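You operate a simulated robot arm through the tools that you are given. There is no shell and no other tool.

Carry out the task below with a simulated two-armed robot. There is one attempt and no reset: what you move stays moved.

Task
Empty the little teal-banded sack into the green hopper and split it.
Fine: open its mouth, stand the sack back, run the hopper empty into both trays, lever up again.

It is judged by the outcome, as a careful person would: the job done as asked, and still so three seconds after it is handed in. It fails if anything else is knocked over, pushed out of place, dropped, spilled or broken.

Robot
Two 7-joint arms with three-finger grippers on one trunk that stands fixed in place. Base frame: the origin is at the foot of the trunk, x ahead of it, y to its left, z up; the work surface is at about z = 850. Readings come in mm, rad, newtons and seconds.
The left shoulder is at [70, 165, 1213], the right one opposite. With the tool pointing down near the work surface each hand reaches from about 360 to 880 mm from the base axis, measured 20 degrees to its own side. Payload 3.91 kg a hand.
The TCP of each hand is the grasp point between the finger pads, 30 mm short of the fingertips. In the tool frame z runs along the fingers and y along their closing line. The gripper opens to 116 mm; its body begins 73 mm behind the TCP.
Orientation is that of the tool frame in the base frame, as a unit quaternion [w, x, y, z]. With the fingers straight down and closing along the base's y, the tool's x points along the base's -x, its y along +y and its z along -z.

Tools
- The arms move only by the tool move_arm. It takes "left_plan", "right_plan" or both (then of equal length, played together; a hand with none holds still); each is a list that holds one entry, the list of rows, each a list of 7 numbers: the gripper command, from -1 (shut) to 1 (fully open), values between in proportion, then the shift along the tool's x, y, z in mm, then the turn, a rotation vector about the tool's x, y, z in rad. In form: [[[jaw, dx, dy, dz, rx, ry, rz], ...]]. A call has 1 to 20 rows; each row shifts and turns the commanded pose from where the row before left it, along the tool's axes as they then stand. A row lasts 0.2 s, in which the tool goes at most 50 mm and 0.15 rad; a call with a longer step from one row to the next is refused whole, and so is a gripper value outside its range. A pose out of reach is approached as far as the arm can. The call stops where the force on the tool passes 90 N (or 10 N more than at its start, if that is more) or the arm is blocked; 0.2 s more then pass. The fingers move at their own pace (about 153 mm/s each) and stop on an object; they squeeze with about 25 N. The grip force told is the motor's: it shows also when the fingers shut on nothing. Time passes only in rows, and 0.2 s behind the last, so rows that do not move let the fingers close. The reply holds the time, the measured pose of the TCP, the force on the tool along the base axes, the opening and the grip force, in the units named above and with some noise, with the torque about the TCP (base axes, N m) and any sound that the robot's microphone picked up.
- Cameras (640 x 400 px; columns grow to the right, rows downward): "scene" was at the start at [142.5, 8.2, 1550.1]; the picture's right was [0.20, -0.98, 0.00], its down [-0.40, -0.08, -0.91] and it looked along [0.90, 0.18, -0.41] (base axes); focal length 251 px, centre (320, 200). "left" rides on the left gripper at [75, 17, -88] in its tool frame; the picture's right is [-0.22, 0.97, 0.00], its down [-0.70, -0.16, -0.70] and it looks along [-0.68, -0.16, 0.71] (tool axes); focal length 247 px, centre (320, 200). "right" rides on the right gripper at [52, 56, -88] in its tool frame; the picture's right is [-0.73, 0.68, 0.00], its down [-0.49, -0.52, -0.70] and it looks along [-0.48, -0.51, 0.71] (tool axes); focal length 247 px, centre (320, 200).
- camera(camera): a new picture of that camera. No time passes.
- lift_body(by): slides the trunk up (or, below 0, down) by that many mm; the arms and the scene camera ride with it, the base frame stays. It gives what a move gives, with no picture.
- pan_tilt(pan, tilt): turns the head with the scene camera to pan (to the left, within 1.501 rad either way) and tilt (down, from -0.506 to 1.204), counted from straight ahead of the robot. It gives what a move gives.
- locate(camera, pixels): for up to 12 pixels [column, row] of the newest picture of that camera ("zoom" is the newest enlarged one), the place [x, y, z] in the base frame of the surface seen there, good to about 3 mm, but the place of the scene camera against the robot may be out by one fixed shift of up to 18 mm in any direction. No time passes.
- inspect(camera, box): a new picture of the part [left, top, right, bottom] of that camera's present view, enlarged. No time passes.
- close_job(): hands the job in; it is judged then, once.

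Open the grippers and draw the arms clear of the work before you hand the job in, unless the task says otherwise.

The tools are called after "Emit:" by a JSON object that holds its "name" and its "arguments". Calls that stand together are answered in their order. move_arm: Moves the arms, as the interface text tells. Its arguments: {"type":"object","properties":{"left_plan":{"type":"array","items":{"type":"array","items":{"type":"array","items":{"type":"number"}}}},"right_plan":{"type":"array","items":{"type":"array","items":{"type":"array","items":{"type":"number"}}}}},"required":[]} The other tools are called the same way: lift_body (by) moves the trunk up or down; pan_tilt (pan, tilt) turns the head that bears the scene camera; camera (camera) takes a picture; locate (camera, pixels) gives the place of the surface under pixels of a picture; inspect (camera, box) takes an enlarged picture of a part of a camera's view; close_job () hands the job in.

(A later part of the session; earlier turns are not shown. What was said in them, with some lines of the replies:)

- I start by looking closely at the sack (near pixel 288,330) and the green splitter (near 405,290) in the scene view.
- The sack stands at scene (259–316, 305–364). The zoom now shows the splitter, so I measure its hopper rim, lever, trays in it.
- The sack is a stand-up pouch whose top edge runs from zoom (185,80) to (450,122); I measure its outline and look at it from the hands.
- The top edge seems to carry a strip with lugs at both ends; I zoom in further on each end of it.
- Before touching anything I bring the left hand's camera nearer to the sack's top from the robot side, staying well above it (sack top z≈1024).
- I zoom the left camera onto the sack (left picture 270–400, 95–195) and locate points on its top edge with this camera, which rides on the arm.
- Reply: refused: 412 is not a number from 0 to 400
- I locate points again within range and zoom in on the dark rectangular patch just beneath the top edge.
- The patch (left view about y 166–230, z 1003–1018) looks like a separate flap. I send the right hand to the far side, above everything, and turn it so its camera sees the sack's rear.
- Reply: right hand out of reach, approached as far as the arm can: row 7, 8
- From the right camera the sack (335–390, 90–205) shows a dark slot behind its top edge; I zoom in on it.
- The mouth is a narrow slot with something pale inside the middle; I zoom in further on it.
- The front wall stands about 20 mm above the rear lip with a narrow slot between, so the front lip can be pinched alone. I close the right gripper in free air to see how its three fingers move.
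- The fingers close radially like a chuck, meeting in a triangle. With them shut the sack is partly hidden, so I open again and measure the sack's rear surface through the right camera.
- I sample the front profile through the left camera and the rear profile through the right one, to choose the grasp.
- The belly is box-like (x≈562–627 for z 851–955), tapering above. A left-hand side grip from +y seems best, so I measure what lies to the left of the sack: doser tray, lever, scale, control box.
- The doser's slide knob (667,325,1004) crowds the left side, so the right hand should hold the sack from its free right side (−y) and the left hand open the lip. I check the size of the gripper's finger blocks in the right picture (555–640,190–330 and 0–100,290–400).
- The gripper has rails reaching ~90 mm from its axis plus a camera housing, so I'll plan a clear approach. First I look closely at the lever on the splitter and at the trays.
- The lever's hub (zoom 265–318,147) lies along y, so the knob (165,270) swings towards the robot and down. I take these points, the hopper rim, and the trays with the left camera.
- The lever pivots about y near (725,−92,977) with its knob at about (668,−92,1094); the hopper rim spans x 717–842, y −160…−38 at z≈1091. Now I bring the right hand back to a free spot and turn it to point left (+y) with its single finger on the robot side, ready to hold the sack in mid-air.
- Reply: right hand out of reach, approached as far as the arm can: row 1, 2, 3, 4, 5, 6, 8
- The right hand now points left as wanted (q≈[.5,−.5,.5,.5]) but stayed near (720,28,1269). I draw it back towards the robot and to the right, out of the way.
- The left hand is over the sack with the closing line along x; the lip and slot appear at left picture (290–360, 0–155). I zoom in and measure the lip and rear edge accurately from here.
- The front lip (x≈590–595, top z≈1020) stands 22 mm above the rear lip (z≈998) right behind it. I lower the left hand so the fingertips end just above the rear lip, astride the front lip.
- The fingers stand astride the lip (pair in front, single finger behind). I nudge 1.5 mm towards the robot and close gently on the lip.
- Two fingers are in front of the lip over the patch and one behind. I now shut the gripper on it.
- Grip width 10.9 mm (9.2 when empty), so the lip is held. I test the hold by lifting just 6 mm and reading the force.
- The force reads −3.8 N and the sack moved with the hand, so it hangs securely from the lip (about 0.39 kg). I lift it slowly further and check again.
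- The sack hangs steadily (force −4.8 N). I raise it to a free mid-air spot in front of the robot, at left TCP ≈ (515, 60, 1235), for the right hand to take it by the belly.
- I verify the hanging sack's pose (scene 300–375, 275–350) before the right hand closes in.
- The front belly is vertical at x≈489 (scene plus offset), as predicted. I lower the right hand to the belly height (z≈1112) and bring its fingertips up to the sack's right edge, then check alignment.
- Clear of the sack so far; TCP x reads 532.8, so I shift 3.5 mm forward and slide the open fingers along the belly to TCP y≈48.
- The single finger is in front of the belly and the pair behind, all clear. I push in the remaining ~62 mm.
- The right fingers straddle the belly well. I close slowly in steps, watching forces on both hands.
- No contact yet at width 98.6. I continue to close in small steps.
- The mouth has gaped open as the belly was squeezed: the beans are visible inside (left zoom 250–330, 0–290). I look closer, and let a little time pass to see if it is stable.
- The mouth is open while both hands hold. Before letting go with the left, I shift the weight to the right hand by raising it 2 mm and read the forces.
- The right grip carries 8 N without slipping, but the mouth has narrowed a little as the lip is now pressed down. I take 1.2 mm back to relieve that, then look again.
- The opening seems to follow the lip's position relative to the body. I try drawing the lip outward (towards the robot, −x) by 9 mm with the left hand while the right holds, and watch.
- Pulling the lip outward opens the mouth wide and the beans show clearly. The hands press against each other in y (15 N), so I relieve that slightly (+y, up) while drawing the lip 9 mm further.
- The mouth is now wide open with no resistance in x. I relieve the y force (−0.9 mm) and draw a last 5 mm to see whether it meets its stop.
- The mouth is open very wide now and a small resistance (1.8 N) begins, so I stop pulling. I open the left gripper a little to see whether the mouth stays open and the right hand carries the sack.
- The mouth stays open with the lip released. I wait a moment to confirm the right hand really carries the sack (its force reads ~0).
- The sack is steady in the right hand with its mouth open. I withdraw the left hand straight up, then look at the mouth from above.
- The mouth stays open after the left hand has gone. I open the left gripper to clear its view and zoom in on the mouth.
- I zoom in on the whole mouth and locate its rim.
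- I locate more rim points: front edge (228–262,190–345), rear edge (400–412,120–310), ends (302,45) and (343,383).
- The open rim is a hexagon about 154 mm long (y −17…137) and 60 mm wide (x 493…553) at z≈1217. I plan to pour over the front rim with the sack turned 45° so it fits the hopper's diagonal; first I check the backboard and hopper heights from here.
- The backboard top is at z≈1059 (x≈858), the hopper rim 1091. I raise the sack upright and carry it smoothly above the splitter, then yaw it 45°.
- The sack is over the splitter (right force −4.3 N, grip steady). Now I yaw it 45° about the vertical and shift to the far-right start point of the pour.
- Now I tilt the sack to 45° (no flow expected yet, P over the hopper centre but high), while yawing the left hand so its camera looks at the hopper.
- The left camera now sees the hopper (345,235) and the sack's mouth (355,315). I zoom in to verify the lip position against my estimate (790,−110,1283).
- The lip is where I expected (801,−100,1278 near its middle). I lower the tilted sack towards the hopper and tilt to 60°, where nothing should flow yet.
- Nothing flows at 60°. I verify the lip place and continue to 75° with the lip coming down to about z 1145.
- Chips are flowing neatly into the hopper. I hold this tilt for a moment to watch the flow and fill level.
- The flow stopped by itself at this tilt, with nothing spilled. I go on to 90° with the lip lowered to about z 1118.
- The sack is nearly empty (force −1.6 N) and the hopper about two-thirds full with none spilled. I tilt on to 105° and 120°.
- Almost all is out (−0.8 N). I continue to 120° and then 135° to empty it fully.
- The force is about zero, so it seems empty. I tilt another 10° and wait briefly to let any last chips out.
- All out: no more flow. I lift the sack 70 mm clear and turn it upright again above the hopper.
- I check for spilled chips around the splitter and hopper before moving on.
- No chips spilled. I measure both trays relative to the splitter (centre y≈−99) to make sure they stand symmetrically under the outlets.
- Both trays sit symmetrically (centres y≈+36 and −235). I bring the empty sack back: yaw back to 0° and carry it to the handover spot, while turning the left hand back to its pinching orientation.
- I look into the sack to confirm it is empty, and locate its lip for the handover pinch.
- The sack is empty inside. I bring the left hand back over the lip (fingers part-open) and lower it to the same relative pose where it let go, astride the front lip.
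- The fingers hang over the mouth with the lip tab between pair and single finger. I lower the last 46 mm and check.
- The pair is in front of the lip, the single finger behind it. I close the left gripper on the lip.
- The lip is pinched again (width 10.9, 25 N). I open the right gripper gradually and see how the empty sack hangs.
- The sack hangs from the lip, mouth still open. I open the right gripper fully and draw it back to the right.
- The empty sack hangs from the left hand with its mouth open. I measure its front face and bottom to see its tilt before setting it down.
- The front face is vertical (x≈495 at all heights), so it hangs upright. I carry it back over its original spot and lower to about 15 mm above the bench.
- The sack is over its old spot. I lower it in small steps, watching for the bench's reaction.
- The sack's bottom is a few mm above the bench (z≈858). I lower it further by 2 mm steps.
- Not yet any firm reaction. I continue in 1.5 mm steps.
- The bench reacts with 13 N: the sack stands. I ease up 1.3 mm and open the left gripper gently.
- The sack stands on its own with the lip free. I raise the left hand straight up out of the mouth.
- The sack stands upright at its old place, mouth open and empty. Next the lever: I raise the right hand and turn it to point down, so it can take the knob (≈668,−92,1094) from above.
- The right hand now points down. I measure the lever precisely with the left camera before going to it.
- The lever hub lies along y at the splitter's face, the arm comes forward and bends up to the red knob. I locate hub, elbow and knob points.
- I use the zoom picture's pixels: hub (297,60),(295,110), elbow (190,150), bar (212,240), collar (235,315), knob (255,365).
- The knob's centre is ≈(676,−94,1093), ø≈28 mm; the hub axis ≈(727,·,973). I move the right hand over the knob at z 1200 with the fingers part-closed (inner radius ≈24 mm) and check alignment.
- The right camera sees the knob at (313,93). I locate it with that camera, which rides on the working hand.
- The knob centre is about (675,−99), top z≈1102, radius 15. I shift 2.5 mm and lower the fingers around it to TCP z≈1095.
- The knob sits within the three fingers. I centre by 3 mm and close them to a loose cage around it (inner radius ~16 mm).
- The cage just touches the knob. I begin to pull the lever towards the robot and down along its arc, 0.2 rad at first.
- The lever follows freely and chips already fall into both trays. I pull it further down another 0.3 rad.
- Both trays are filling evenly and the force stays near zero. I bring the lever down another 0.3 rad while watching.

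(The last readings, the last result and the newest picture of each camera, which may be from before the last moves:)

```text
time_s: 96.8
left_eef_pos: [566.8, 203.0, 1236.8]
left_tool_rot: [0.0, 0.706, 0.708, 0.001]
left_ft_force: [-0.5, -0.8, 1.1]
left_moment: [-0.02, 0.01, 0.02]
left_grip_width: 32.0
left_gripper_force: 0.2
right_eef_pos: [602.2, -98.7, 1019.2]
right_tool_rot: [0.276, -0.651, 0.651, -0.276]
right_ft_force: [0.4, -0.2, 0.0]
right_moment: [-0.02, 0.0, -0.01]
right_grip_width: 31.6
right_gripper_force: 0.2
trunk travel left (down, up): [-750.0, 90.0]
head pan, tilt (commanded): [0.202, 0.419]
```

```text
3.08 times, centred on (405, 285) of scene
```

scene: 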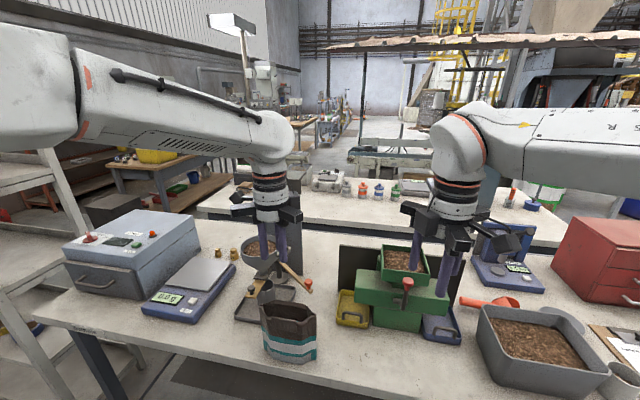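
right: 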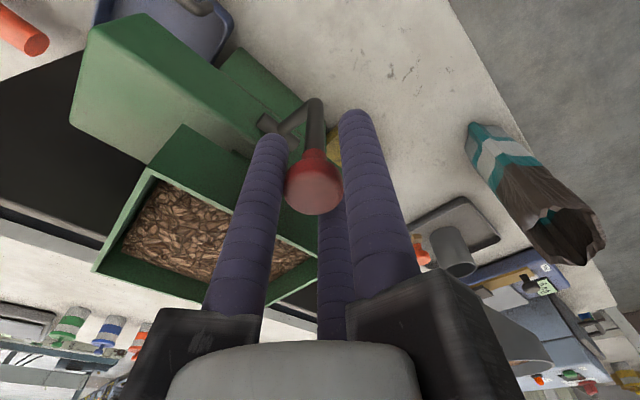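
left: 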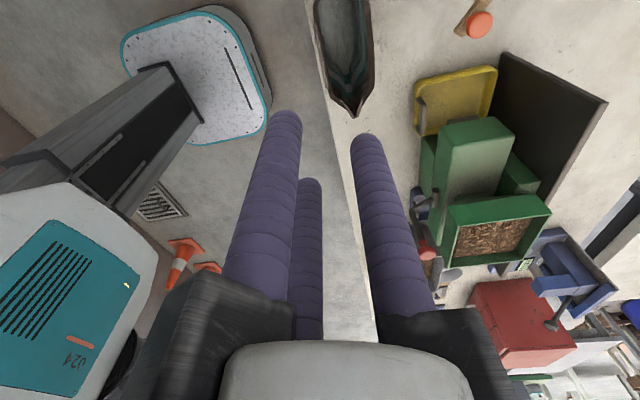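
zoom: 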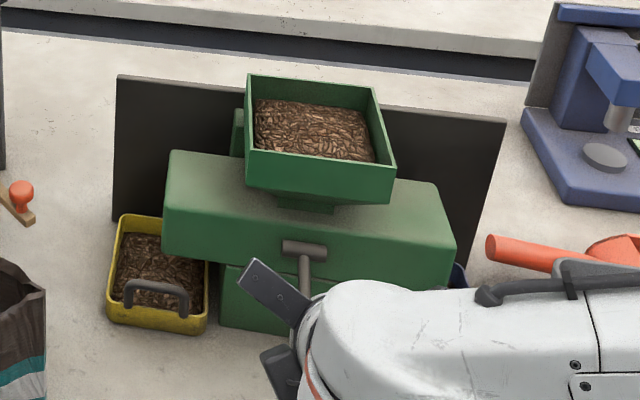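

The hopper level is dropping. I hold here a moment to see whether it keeps flowing.

Emit:
{"name": "move_arm", "arguments": {"right_plan": [[[-0.45, 0, 0, 0, 0, 0, 0], [-0.45, 0, 0, 0, 0, 0, 0], [-0.45, 0, 0, 0, 0, 0, 0], [-0.45, 0, 0, 0, 0, 0, 0], [-0.45, 0, 0, 0, 0, 0, 0]]]}}

Emit:
{"name": "inspect", "arguments": {"camera": "left", "box": [400, 130, 540, 280]}}

Emit:
{"name": "inspect", "arguments": {"camera": "scene", "box": [330, 220, 480, 350]}}

```text
time_s: 98.0
left_eef_pos: [567.1, 203.3, 1236.1]
left_tool_rot: [0.001, 0.707, 0.707, 0.001]
left_ft_force: [0.0, 0.0, 0.2]
left_moment: [0.01, -0.01, -0.04]
left_grip_width: 31.7
left_gripper_force: 0.1
right_eef_pos: [602.9, -97.9, 1020.1]
right_tool_rot: [-0.275, 0.652, -0.651, 0.276]
right_ft_force: [-0.4, -0.2, 0.7]
right_moment: [-0.02, -0.01, 0.01]
right_grip_width: 31.8
right_gripper_force: 0.0
trunk travel left (down, up): [-750.0, 90.0]
head pan, tilt (commanded): [0.202, 0.419]
```

```text
2.67 times, centred on (470, 205) of left
```

zoom: 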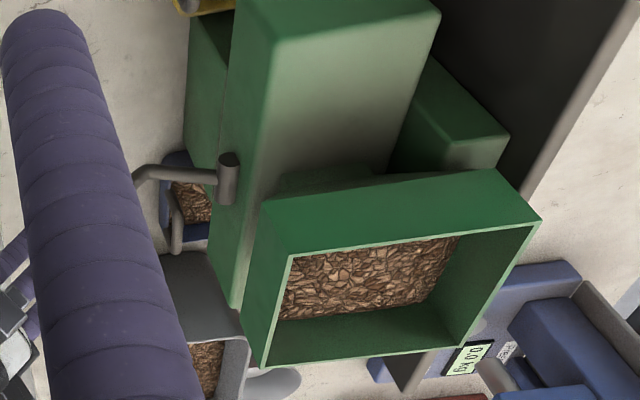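

```text
3.08 times, centred on (405, 285) of scene
```

zoom: 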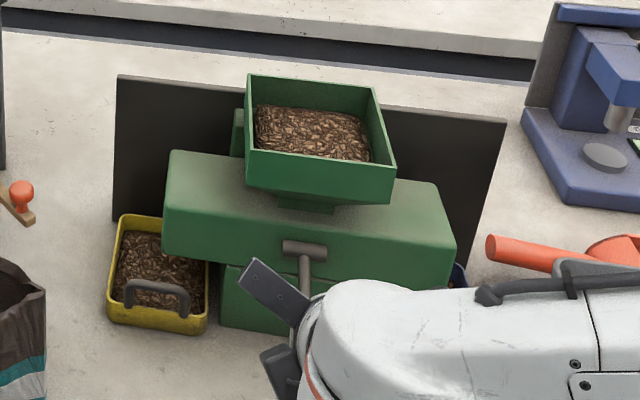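

It flows on slowly. I bring the lever a bit further down (0.2 rad) and then wait.

Emit:
{"name": "move_arm", "arguments": {"right_plan": [[[-0.45, 0, 5.98, 2.75, 0.05, 0, 0], [-0.45, 0, 5.98, 2.75, 0.05, 0, 0], [-0.45, 0, 5.98, 2.75, 0.05, 0, 0], [-0.45, 0, 5.98, 2.75, 0.05, 0, 0], [-0.45, 0, 0, 0, 0, 0, 0], [-0.45, 0, 0, 0, 0, 0, 0], [-0.45, 0, 0, 0, 0, 0, 0], [-0.45, 0, 0, 0, 0, 0, 0], [-0.45, 0, 0, 0, 0, 0, 0], [-0.45, 0, 0, 0, 0, 0, 0]]]}}

Emit:
{"name": "inspect", "arguments": {"camera": "left", "box": [400, 130, 540, 280]}}

Emit:
{"name": "inspect", "arguments": {"camera": "scene", "box": [330, 220, 480, 350]}}

```text
time_s: 100.2
left_eef_pos: [567.2, 201.0, 1236.7]
left_tool_rot: [0.0, 0.707, 0.707, 0.0]
left_ft_force: [-0.3, -0.9, -0.1]
left_moment: [0.05, -0.01, -0.01]
left_grip_width: 32.1
left_gripper_force: 0.1
right_eef_pos: [596.7, -97.9, 994.3]
right_tool_rot: [0.338, -0.62, 0.621, -0.339]
right_ft_force: [-1.8, -9.7, -0.5]
right_moment: [0.16, 0.12, -0.14]
right_grip_width: 34.9
right_gripper_force: 3.3
trunk travel left (down, up): [-750.0, 90.0]
head pan, tilt (commanded): [0.202, 0.419]
```

```text
2.67 times, centred on (470, 205) of left
```

zoom: 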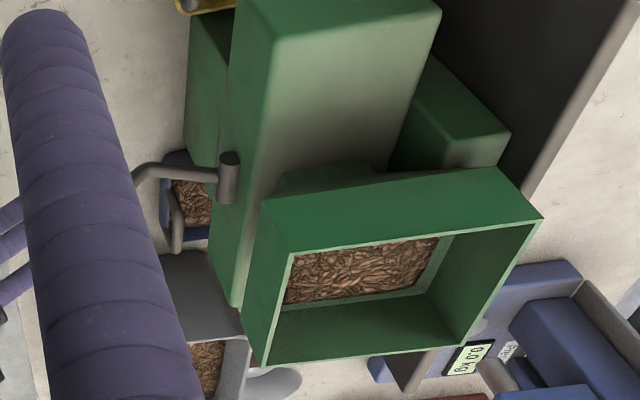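

```text
3.08 times, centred on (405, 285) of scene
```

zoom: 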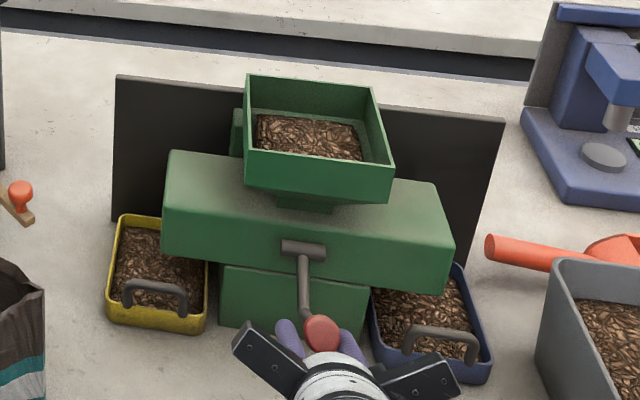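

The lever has met its stop (grip opened to 34.9 mm, some side force). I back off about 0.07 rad to relieve it and let the hopper go on emptying.

Emit:
{"name": "move_arm", "arguments": {"right_plan": [[[-0.42, 0, -4.3, -1.75, -0.035, 0, 0], [-0.42, 0, -4.3, -1.75, -0.035, 0, 0], [-0.42, 0, 0, 0, 0, 0, 0], [-0.42, 0, 0, 0, 0, 0, 0]]]}}

Emit:
{"name": "inspect", "arguments": {"camera": "left", "box": [400, 130, 540, 280]}}

Emit:
{"name": "inspect", "arguments": {"camera": "scene", "box": [320, 230, 480, 350]}}

```text
time_s: 101.2
left_eef_pos: [566.4, 202.1, 1238.6]
left_tool_rot: [0.0, 0.706, 0.708, 0.001]
left_ft_force: [0.3, 0.2, -0.4]
left_moment: [0.03, 0.05, 0.0]
left_grip_width: 32.1
left_gripper_force: 0.1
right_eef_pos: [596.5, -96.7, 1003.5]
right_tool_rot: [0.317, -0.632, 0.632, -0.317]
right_ft_force: [-2.6, -8.7, 1.4]
right_moment: [0.07, -0.09, -0.15]
right_grip_width: 37.5
right_gripper_force: 3.7
trunk travel left (down, up): [-750.0, 90.0]
head pan, tilt (commanded): [0.202, 0.419]
```

```text
2.67 times, centred on (470, 205) of left
```

zoom: 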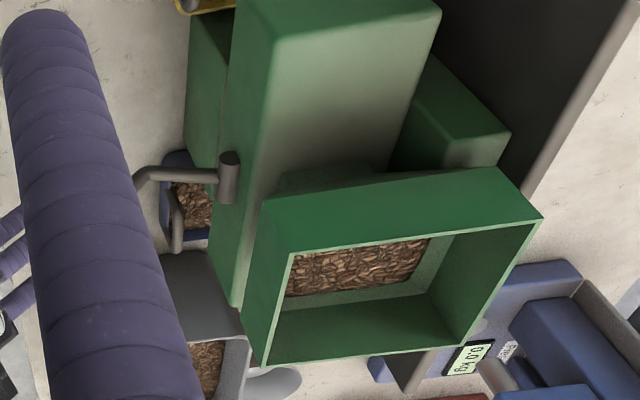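

```text
3.33 times, centred on (400, 290) of scene
```

zoom: 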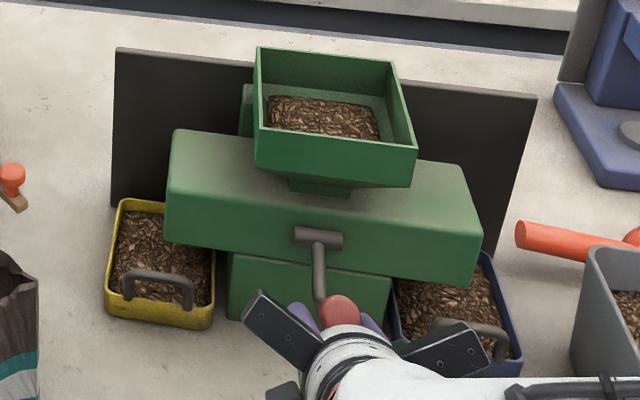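

The splitter and trays have not moved; chips continue to run down. I open the cage slightly to relieve the squeeze on the knob and wait for the hopper to empty.

Emit:
{"name": "move_arm", "arguments": {"right_plan": [[[-0.28, 0, 0, 0, 0, 0, 0], [-0.28, 0, 0, 0, 0, 0, 0], [-0.28, 0, 0, 0, 0, 0, 0], [-0.28, 0, 0, 0, 0, 0, 0], [-0.28, 0, 0, 0, 0, 0, 0], [-0.28, 0, 0, 0, 0, 0, 0], [-0.28, 0, 0, 0, 0, 0, 0], [-0.28, 0, 0, 0, 0, 0, 0], [-0.28, 0, 0, 0, 0, 0, 0], [-0.28, 0, 0, 0, 0, 0, 0]]]}}

Emit:
{"name": "inspect", "arguments": {"camera": "left", "box": [400, 130, 540, 280]}}

Emit:
{"name": "inspect", "arguments": {"camera": "scene", "box": [320, 230, 480, 350]}}

```text
time_s: 103.4
left_eef_pos: [566.1, 204.1, 1237.5]
left_tool_rot: [0.001, 0.706, 0.708, 0.0]
left_ft_force: [0.0, 0.6, 0.5]
left_moment: [-0.02, 0.0, 0.01]
left_grip_width: 31.7
left_gripper_force: 0.0
right_eef_pos: [598.3, -96.1, 1004.2]
right_tool_rot: [-0.317, 0.633, -0.631, 0.318]
right_ft_force: [0.1, -0.4, -0.1]
right_moment: [-0.01, 0.01, -0.02]
right_grip_width: 42.0
right_gripper_force: 0.1
trunk travel left (down, up): [-750.0, 90.0]
head pan, tilt (commanded): [0.202, 0.419]
```

```text
2.67 times, centred on (470, 205) of left
```

zoom: 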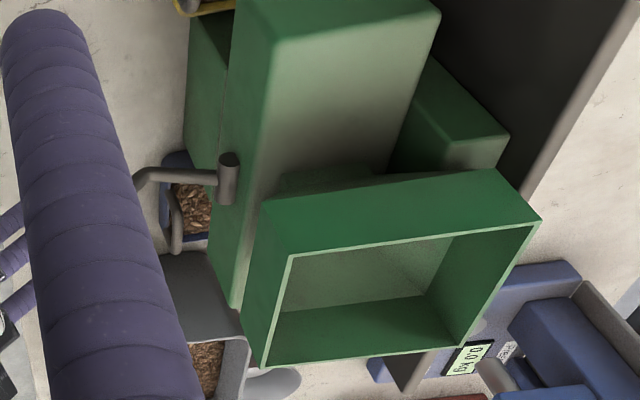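

```text
3.33 times, centred on (400, 290) of scene
```

zoom: 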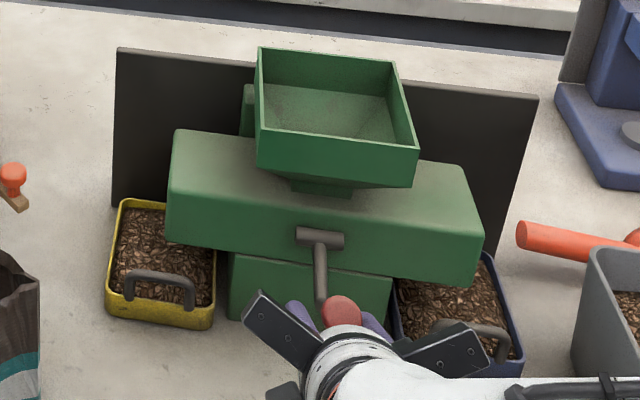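

The hopper is empty and both trays are full. I look at the knob within the fingers before raising the lever.

Emit:
{"name": "camera", "arguments": {"camera": "right"}}

Emit:
{"name": "inspect", "arguments": {"camera": "scene", "box": [370, 290, 440, 340]}}

```text
taken
```

right: 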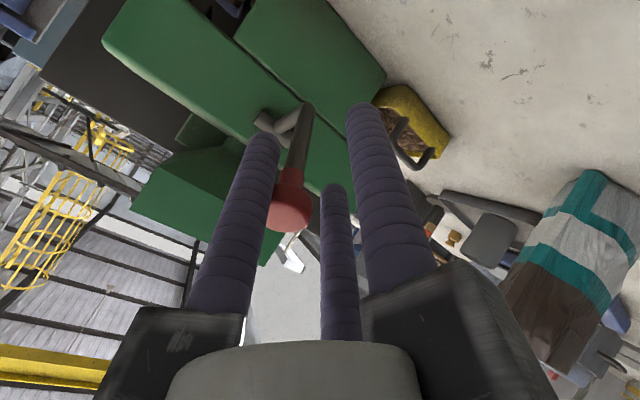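

```text
8.00 times, centred on (405, 315) of scene
```

zoom: 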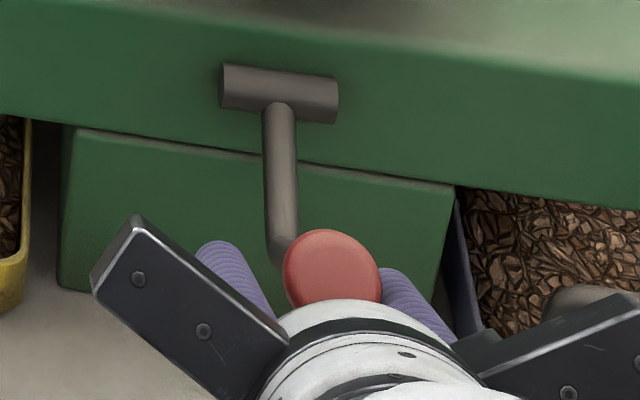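

The knob lies against the two rear fingers, as expected. I back up slightly while closing the cage again, then swing the lever back up along the same arc.

Emit:
{"name": "move_arm", "arguments": {"right_plan": [[[-0.36, 0, -6.11, -2.45, -0.05, 0, 0], [-0.44, 0, 0, 0, 0, 0, 0], [-0.44, 0, 0, 0, 0, 0, 0]]]}}

Emit:
{"name": "move_arm", "arguments": {"right_plan": [[[-0.44, 0, -7.35, -2.9, -0.06, 0, 0], [-0.44, 0, -7.35, -2.9, -0.06, 0, 0], [-0.44, 0, -7.35, -2.9, -0.06, 0, 0], [-0.44, 0, -7.35, -2.9, -0.06, 0, 0], [-0.44, 0, -7.35, -2.9, -0.06, 0, 0], [-0.44, 0, -7.35, -2.9, -0.06, 0, 0], [-0.44, 0, -7.35, -2.9, -0.06, 0, 0], [-0.44, 0, 0, 0, 0, 0, 0]]]}}

Emit:
{"name": "camera", "arguments": {"camera": "right"}}

Emit:
{"name": "inspect", "arguments": {"camera": "scene", "box": [320, 230, 480, 350]}}

```text
time_s: 104.2
left_eef_pos: [567.3, 200.9, 1237.5]
left_tool_rot: [0.0, 0.707, 0.707, 0.002]
left_ft_force: [-0.1, 0.4, 0.0]
left_moment: [0.01, 0.01, 0.0]
left_grip_width: 32.0
left_gripper_force: 0.0
right_eef_pos: [599.8, -97.7, 1009.7]
right_tool_rot: [0.301, -0.639, 0.641, -0.301]
right_ft_force: [-1.6, -8.0, -0.4]
right_moment: [0.1, 0.04, -0.08]
right_grip_width: 35.2
right_gripper_force: 3.5
trunk travel left (down, up): [-750.0, 90.0]
head pan, tilt (commanded): [0.202, 0.419]
```

```text
time_s: 106.0
left_eef_pos: [565.8, 202.7, 1237.3]
left_tool_rot: [0.0, 0.707, 0.708, 0.001]
left_ft_force: [-0.5, -0.4, -0.3]
left_moment: [0.01, 0.01, -0.05]
left_grip_width: 32.0
left_gripper_force: 0.1
right_eef_pos: [625.6, -99.7, 1058.0]
right_tool_rot: [-0.161, 0.689, -0.688, 0.162]
right_ft_force: [-0.1, -1.4, 0.3]
right_moment: [-0.04, -0.02, 0.0]
right_grip_width: 32.9
right_gripper_force: 0.8
trunk travel left (down, up): [-750.0, 90.0]
head pan, tilt (commanded): [0.202, 0.419]
```

```text
taken
```

right: 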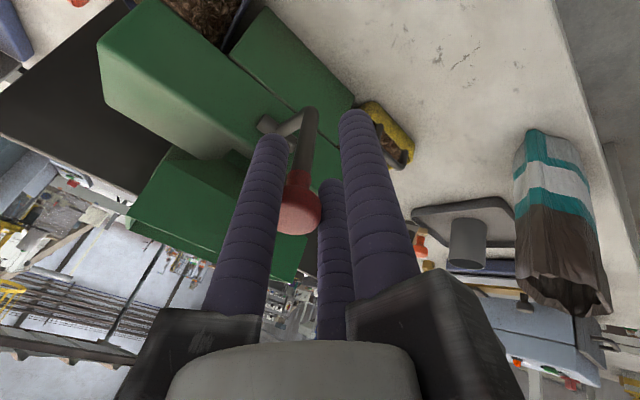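

```text
3.33 times, centred on (400, 290) of scene
```

zoom: 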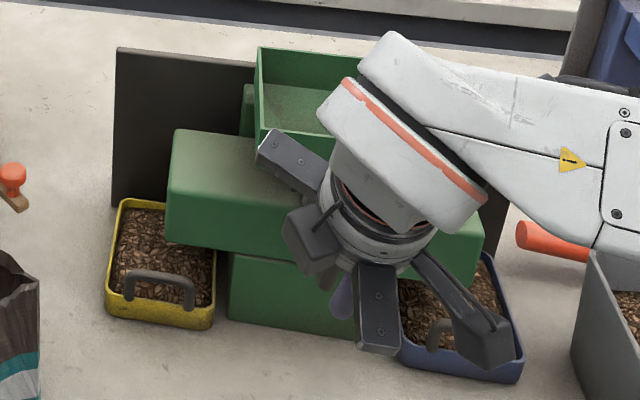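

The lever rises with the cage. I continue up to the starting position.

Emit:
{"name": "move_arm", "arguments": {"right_plan": [[[-0.44, 0, -7.35, -2.9, -0.06, 0, 0], [-0.44, 0, -7.35, -2.9, -0.06, 0, 0], [-0.44, 0, -7.35, -2.9, -0.06, 0, 0], [-0.44, 0, -7.35, -2.9, -0.06, 0, 0], [-0.44, 0, -7.35, -2.9, -0.06, 0, 0], [-0.44, 0, -7.35, -2.9, -0.06, 0, 0], [-0.44, 0, -7.35, -2.9, -0.06, 0, 0], [-0.44, 0, -4.88, -1.98, -0.04, 0, 0], [-0.44, 0, 0, 0, 0, 0, 0]]]}}

Emit:
{"name": "camera", "arguments": {"camera": "right"}}

Emit:
{"name": "inspect", "arguments": {"camera": "left", "box": [400, 160, 520, 280]}}

Emit:
{"name": "inspect", "arguments": {"camera": "scene", "box": [320, 230, 480, 350]}}

```text
time_s: 108.0
left_eef_pos: [565.2, 202.0, 1237.6]
left_tool_rot: [0.0, 0.706, 0.708, 0.0]
left_ft_force: [-0.7, -0.6, 0.1]
left_moment: [0.02, -0.02, 0.01]
left_grip_width: 32.0
left_gripper_force: 0.0
right_eef_pos: [672.3, -99.2, 1093.8]
right_tool_rot: [0.002, -0.707, 0.707, 0.0]
right_ft_force: [1.2, -4.7, 0.1]
right_moment: [0.04, -0.04, -0.04]
right_grip_width: 34.4
right_gripper_force: 2.3
trunk travel left (down, up): [-750.0, 90.0]
head pan, tilt (commanded): [0.202, 0.419]
```

```text
taken
```

right: 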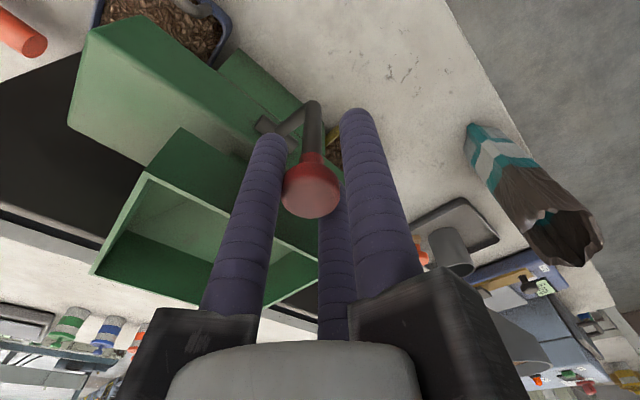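

```text
3.33 times, centred on (460, 220) of left
```

zoom: 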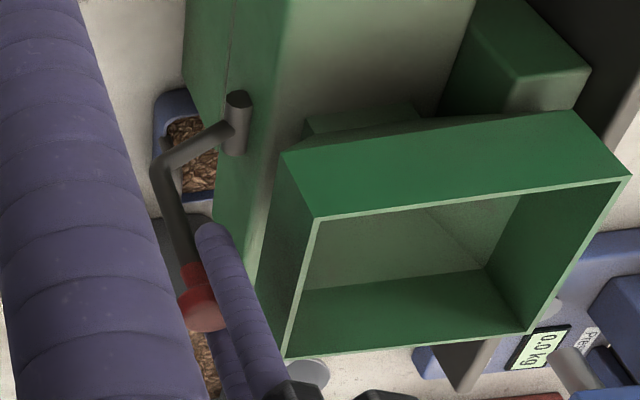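

```text
3.33 times, centred on (400, 290) of scene
```

zoom: 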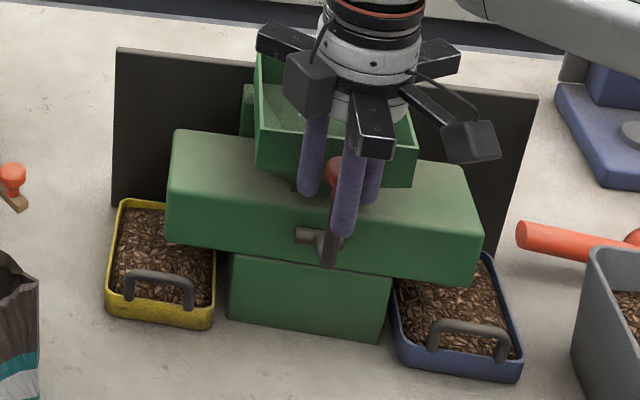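

The lever is practically up again. I nudge it a further 0.03 rad upward to make sure it rests at its top stop.

Emit:
{"name": "move_arm", "arguments": {"right_plan": [[[-0.44, 0, -3.66, -1.5, -0.03, 0, 0], [-0.44, 0, 0, 0, 0, 0, 0]]]}}

Emit:
{"name": "inspect", "arguments": {"camera": "left", "box": [400, 160, 520, 280]}}

```text
time_s: 108.6
left_eef_pos: [568.1, 203.7, 1236.1]
left_tool_rot: [0.001, 0.706, 0.708, 0.001]
left_ft_force: [0.0, 0.3, 0.8]
left_moment: [0.04, 0.0, -0.01]
left_grip_width: 32.0
left_gripper_force: 0.0
right_eef_pos: [676.0, -97.0, 1094.2]
right_tool_rot: [0.01, 0.707, -0.707, -0.01]
right_ft_force: [0.2, 0.1, -0.3]
right_moment: [0.01, 0.04, 0.02]
right_grip_width: 32.6
right_gripper_force: 0.1
trunk travel left (down, up): [-750.0, 90.0]
head pan, tilt (commanded): [0.202, 0.419]
```

```text
3.33 times, centred on (460, 220) of left
```

zoom: 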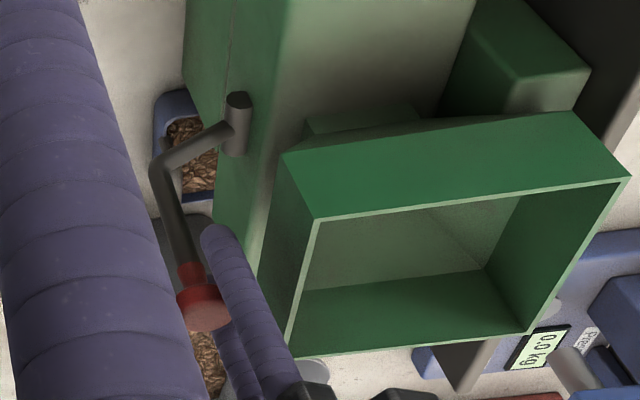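

No resistance yet. I try another 0.03 rad, reading the force.

Emit:
{"name": "move_arm", "arguments": {"right_plan": [[[-0.44, 0, -3.66, -1.5, -0.03, 0, 0], [-0.44, 0, 0, 0, 0, 0, 0]]]}}

Emit:
{"name": "inspect", "arguments": {"camera": "left", "box": [400, 160, 520, 280]}}

```text
time_s: 109.2
left_eef_pos: [566.7, 202.5, 1237.6]
left_tool_rot: [0.0, 0.706, 0.708, 0.001]
left_ft_force: [-0.2, -0.9, -0.5]
left_moment: [-0.03, -0.02, 0.01]
left_grip_width: 31.8
left_gripper_force: 0.0
right_eef_pos: [680.2, -97.2, 1095.6]
right_tool_rot: [0.021, 0.707, -0.707, -0.02]
right_ft_force: [0.0, -0.4, -0.6]
right_moment: [0.01, 0.02, 0.01]
right_grip_width: 32.5
right_gripper_force: 0.0
trunk travel left (down, up): [-750.0, 90.0]
head pan, tilt (commanded): [0.202, 0.419]
```

```text
3.33 times, centred on (460, 220) of left
```

zoom: 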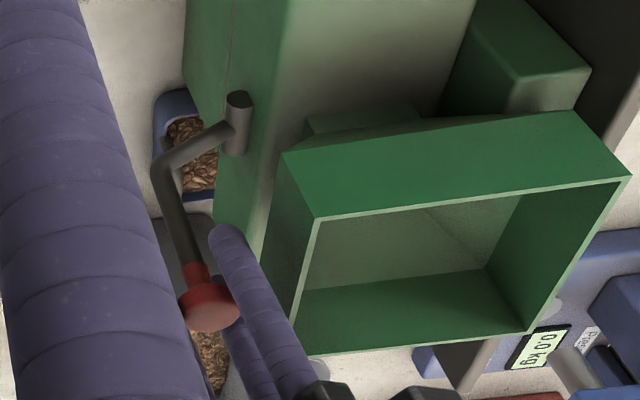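

The knob (208,305) is nearly where it first stood (212,308). One more 0.03 rad.

Emit:
{"name": "move_arm", "arguments": {"right_plan": [[[-0.44, 0, -3.66, -1.5, -0.03, 0, 0], [-0.44, 0, 0, 0, 0, 0, 0]]]}}

Emit:
{"name": "inspect", "arguments": {"camera": "left", "box": [400, 160, 520, 280]}}

```text
time_s: 109.8
left_eef_pos: [564.7, 203.5, 1237.6]
left_tool_rot: [0.0, 0.707, 0.707, 0.001]
left_ft_force: [-0.7, -0.1, -0.7]
left_moment: [-0.01, -0.06, 0.01]
left_grip_width: 31.8
left_gripper_force: 0.0
right_eef_pos: [683.7, -97.7, 1097.1]
right_tool_rot: [0.033, 0.707, -0.706, -0.032]
right_ft_force: [-6.5, 2.3, -2.3]
right_moment: [-0.02, -0.08, -0.02]
right_grip_width: 35.7
right_gripper_force: 3.2
trunk travel left (down, up): [-750.0, 90.0]
head pan, tilt (commanded): [0.202, 0.419]
```

```text
3.33 times, centred on (460, 220) of left
```

zoom: 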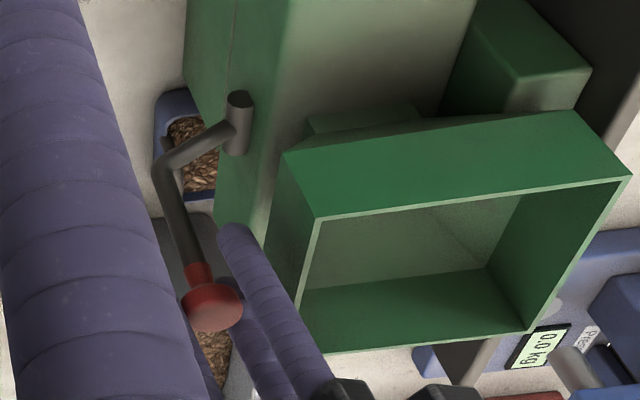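

The lever is against its top stop now (−6.5 N) and the knob is where it stood at the start (212,306). I loosen the cage, ease off, and lift the hand straight up off the knob.

Emit:
{"name": "move_arm", "arguments": {"right_plan": [[[-0.3, 0, 3, 0, 0, 0, 0], [-0.2, 0, 3, 0, 0, 0, 0], [-0.2, 0, 0, 0, 0, 0, 0], [-0.2, 0, 0, 0, 0, 0, 0]]]}}

Emit:
{"name": "camera", "arguments": {"camera": "right"}}

Emit:
{"name": "inspect", "arguments": {"camera": "left", "box": [400, 160, 520, 280]}}

```text
time_s: 110.8
left_eef_pos: [566.3, 204.3, 1236.5]
left_tool_rot: [0.001, 0.707, 0.707, 0.0]
left_ft_force: [0.9, -1.0, 0.2]
left_moment: [-0.01, 0.0, 0.0]
left_grip_width: 31.8
left_gripper_force: 0.1
right_eef_pos: [678.8, -97.6, 1098.0]
right_tool_rot: [0.032, 0.707, -0.706, -0.03]
right_ft_force: [-0.3, 0.1, 0.7]
right_moment: [0.0, -0.01, 0.02]
right_grip_width: 46.4
right_gripper_force: 0.1
trunk travel left (down, up): [-750.0, 90.0]
head pan, tilt (commanded): [0.202, 0.419]
```

```text
taken
```

right: 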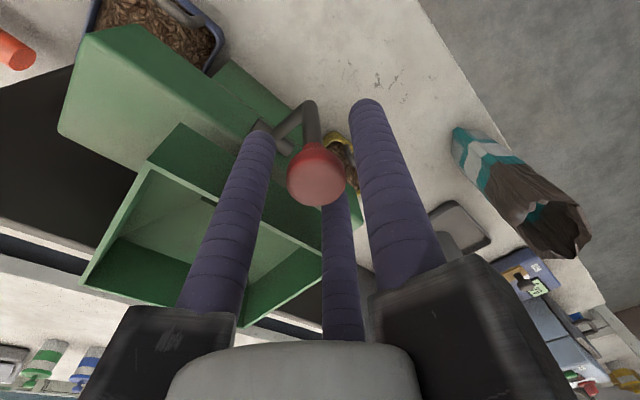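

```text
3.33 times, centred on (460, 220) of left
```

zoom: 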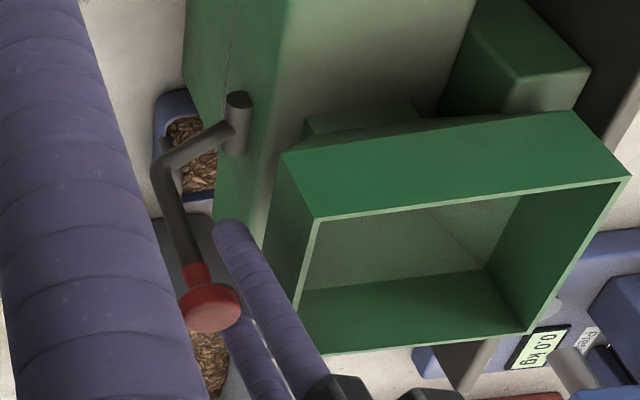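

The fingers are clear of the knob all round. I lift straight up by about 130 mm.

Emit:
{"name": "move_arm", "arguments": {"right_plan": [[[-0.2, 0, 0.7, -8, 0, 0, 0], [-0.2, 0, 1.3, -15, 0, 0, 0], [-0.2, 0, 2.2, -25, 0, 0, 0], [-0.2, 0, 2.7, -30, 0, 0, 0], [-0.2, 0, 3.5, -40, 0, 0, 0], [0.2, 0, 3.5, -40, 0, 0, 0]]]}}

Emit:
{"name": "camera", "arguments": {"camera": "scene"}}

Emit:
{"name": "inspect", "arguments": {"camera": "scene", "box": [320, 230, 480, 350]}}

Emit:
{"name": "inspect", "arguments": {"camera": "left", "box": [400, 160, 520, 280]}}

```text
time_s: 112.2
left_eef_pos: [565.8, 204.1, 1237.1]
left_tool_rot: [0.001, 0.706, 0.708, 0.0]
left_ft_force: [0.6, 0.9, 0.0]
left_moment: [-0.01, -0.03, 0.01]
left_grip_width: 31.8
left_gripper_force: 0.0
right_eef_pos: [677.0, -96.0, 1254.8]
right_tool_rot: [0.032, 0.707, -0.706, -0.032]
right_ft_force: [1.4, 0.4, -0.2]
right_moment: [-0.05, -0.04, 0.0]
right_grip_width: 69.8
right_gripper_force: 0.0
trunk travel left (down, up): [-750.0, 90.0]
head pan, tilt (commanded): [0.202, 0.419]
```

```text
taken
```

scene: 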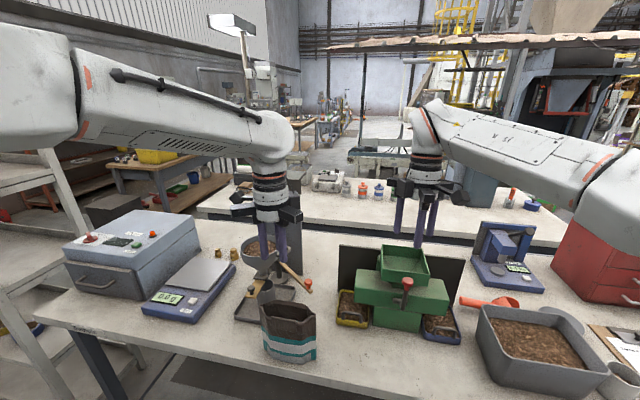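

```text
3.33 times, centred on (400, 290) of scene
```

zoom: 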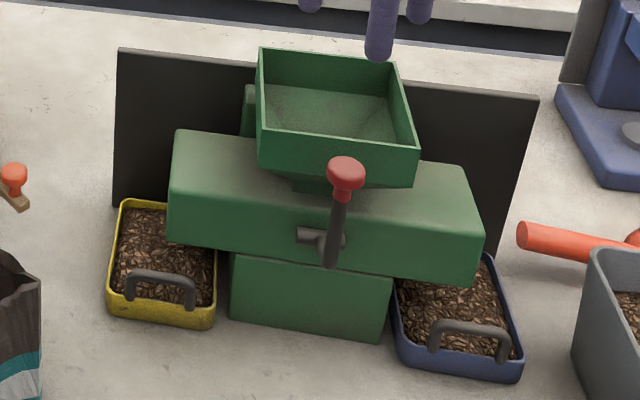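

```text
3.33 times, centred on (460, 220) of left
```

zoom: 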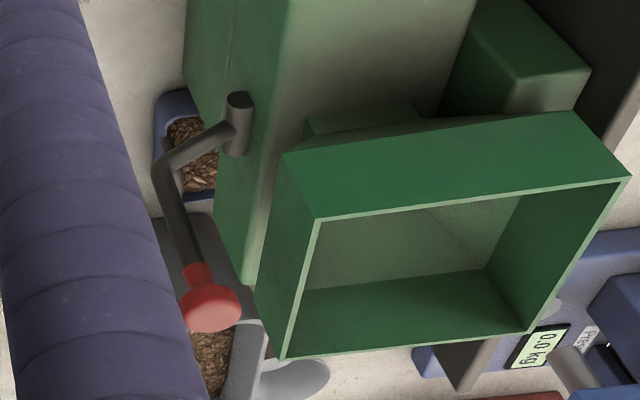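

The lever stands up as at first, the hopper is empty, both trays are full, nothing spilled. I open both grippers and draw the arms up and clear to where they started.

Emit:
{"name": "move_arm", "arguments": {"left_plan": [[[-0.2, 0, 0, -30, 0, 0, 0], [0.3, 9, -5, -38, 0, 0, 0], [1, 9, -5, -40, 0, 0, 0], [1, 9, -6, -40, 0, 0, 0], [1, 9, -6, -40, 0, 0, 0], [1, 8, -6, -40, 0, 0, 0], [1, 0, 0, 0, 0, 0, 0]]], "right_plan": [[[0.3, 0, 3, -30, 0, 0, 0], [0.5, 13, 20, -34, 0, 0, 0], [1, 16, 25, -34, 0, 0, 0], [1, 16, 25, -34, 0, 0, 0], [1, 16, 25, -34, 0, 0, 0], [1, 14, 22, -30, 0, 0, 0], [1, 0, 0, 0, 0, 0, 0]]]}}

Emit:
{"name": "camera", "arguments": {"camera": "scene"}}

Emit:
{"name": "inspect", "arguments": {"camera": "scene", "box": [220, 240, 500, 390]}}

Emit:
{"name": "inspect", "arguments": {"camera": "scene", "box": [240, 285, 340, 370]}}

```text
time_s: 113.8
left_eef_pos: [538.1, 244.9, 1464.3]
left_tool_rot: [0.0, 0.706, 0.708, 0.0]
left_ft_force: [0.4, 0.2, 0.2]
left_moment: [-0.01, 0.03, -0.01]
left_grip_width: 116.1
left_gripper_force: 0.0
right_eef_pos: [578.3, -171.7, 1460.3]
right_tool_rot: [0.034, 0.707, -0.706, -0.031]
right_ft_force: [-0.4, -0.8, 0.3]
right_moment: [0.02, 0.02, -0.01]
right_grip_width: 116.1
right_gripper_force: 0.1
trunk travel left (down, up): [-750.0, 90.0]
head pan, tilt (commanded): [0.202, 0.419]
```

```text
taken
```

scene: 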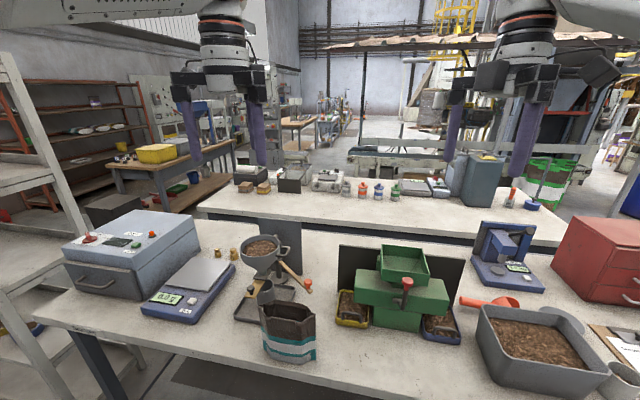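

```text
2.29 times, centred on (360, 315) of scene
```

zoom: 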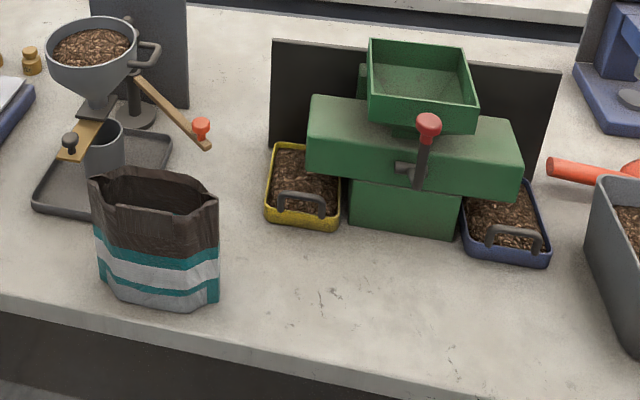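

```text
4.71 times, centred on (290, 328) of scene
```

zoom: 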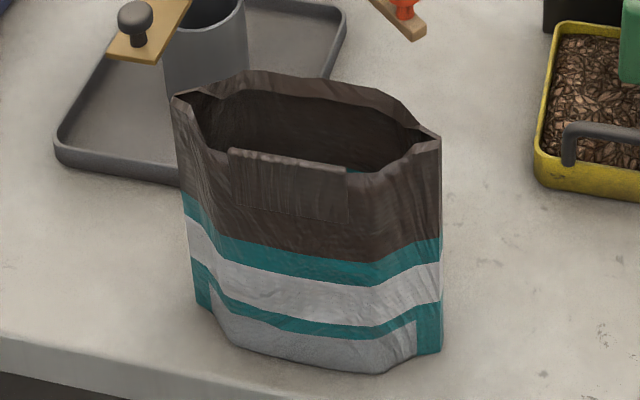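

The sack stands upright and empty at its place. The hopper is empty, both trays hold chips, and the lever is up. Both arms are clear with grippers open and nothing is disturbed, so I hand the job in.

Emit:
{"name": "close_job", "arguments": {}}

```text
The job is handed in.
```

The teal-banded sack is emptied and its contents are split between the yellow and blue trays. I handed the job in; no verdict came back.

- **Sack:** I opened its mouth, poured it into the green hopper and stood it back upright at its original spot. It looked empty inside, and its mouth is still open.
- **Hopper:** I ran it until it looked empty. Both trays filled, and I saw no chips on the bench around the splitter.
- **Lever:** It is back up against its top stop, where it stood at the start.
- **Surroundings:** Nothing else was knocked over or visibly moved. Both grippers are open and the arms are drawn up clear of the work.

I did not weigh the trays, so I judged the split as even only by eye.
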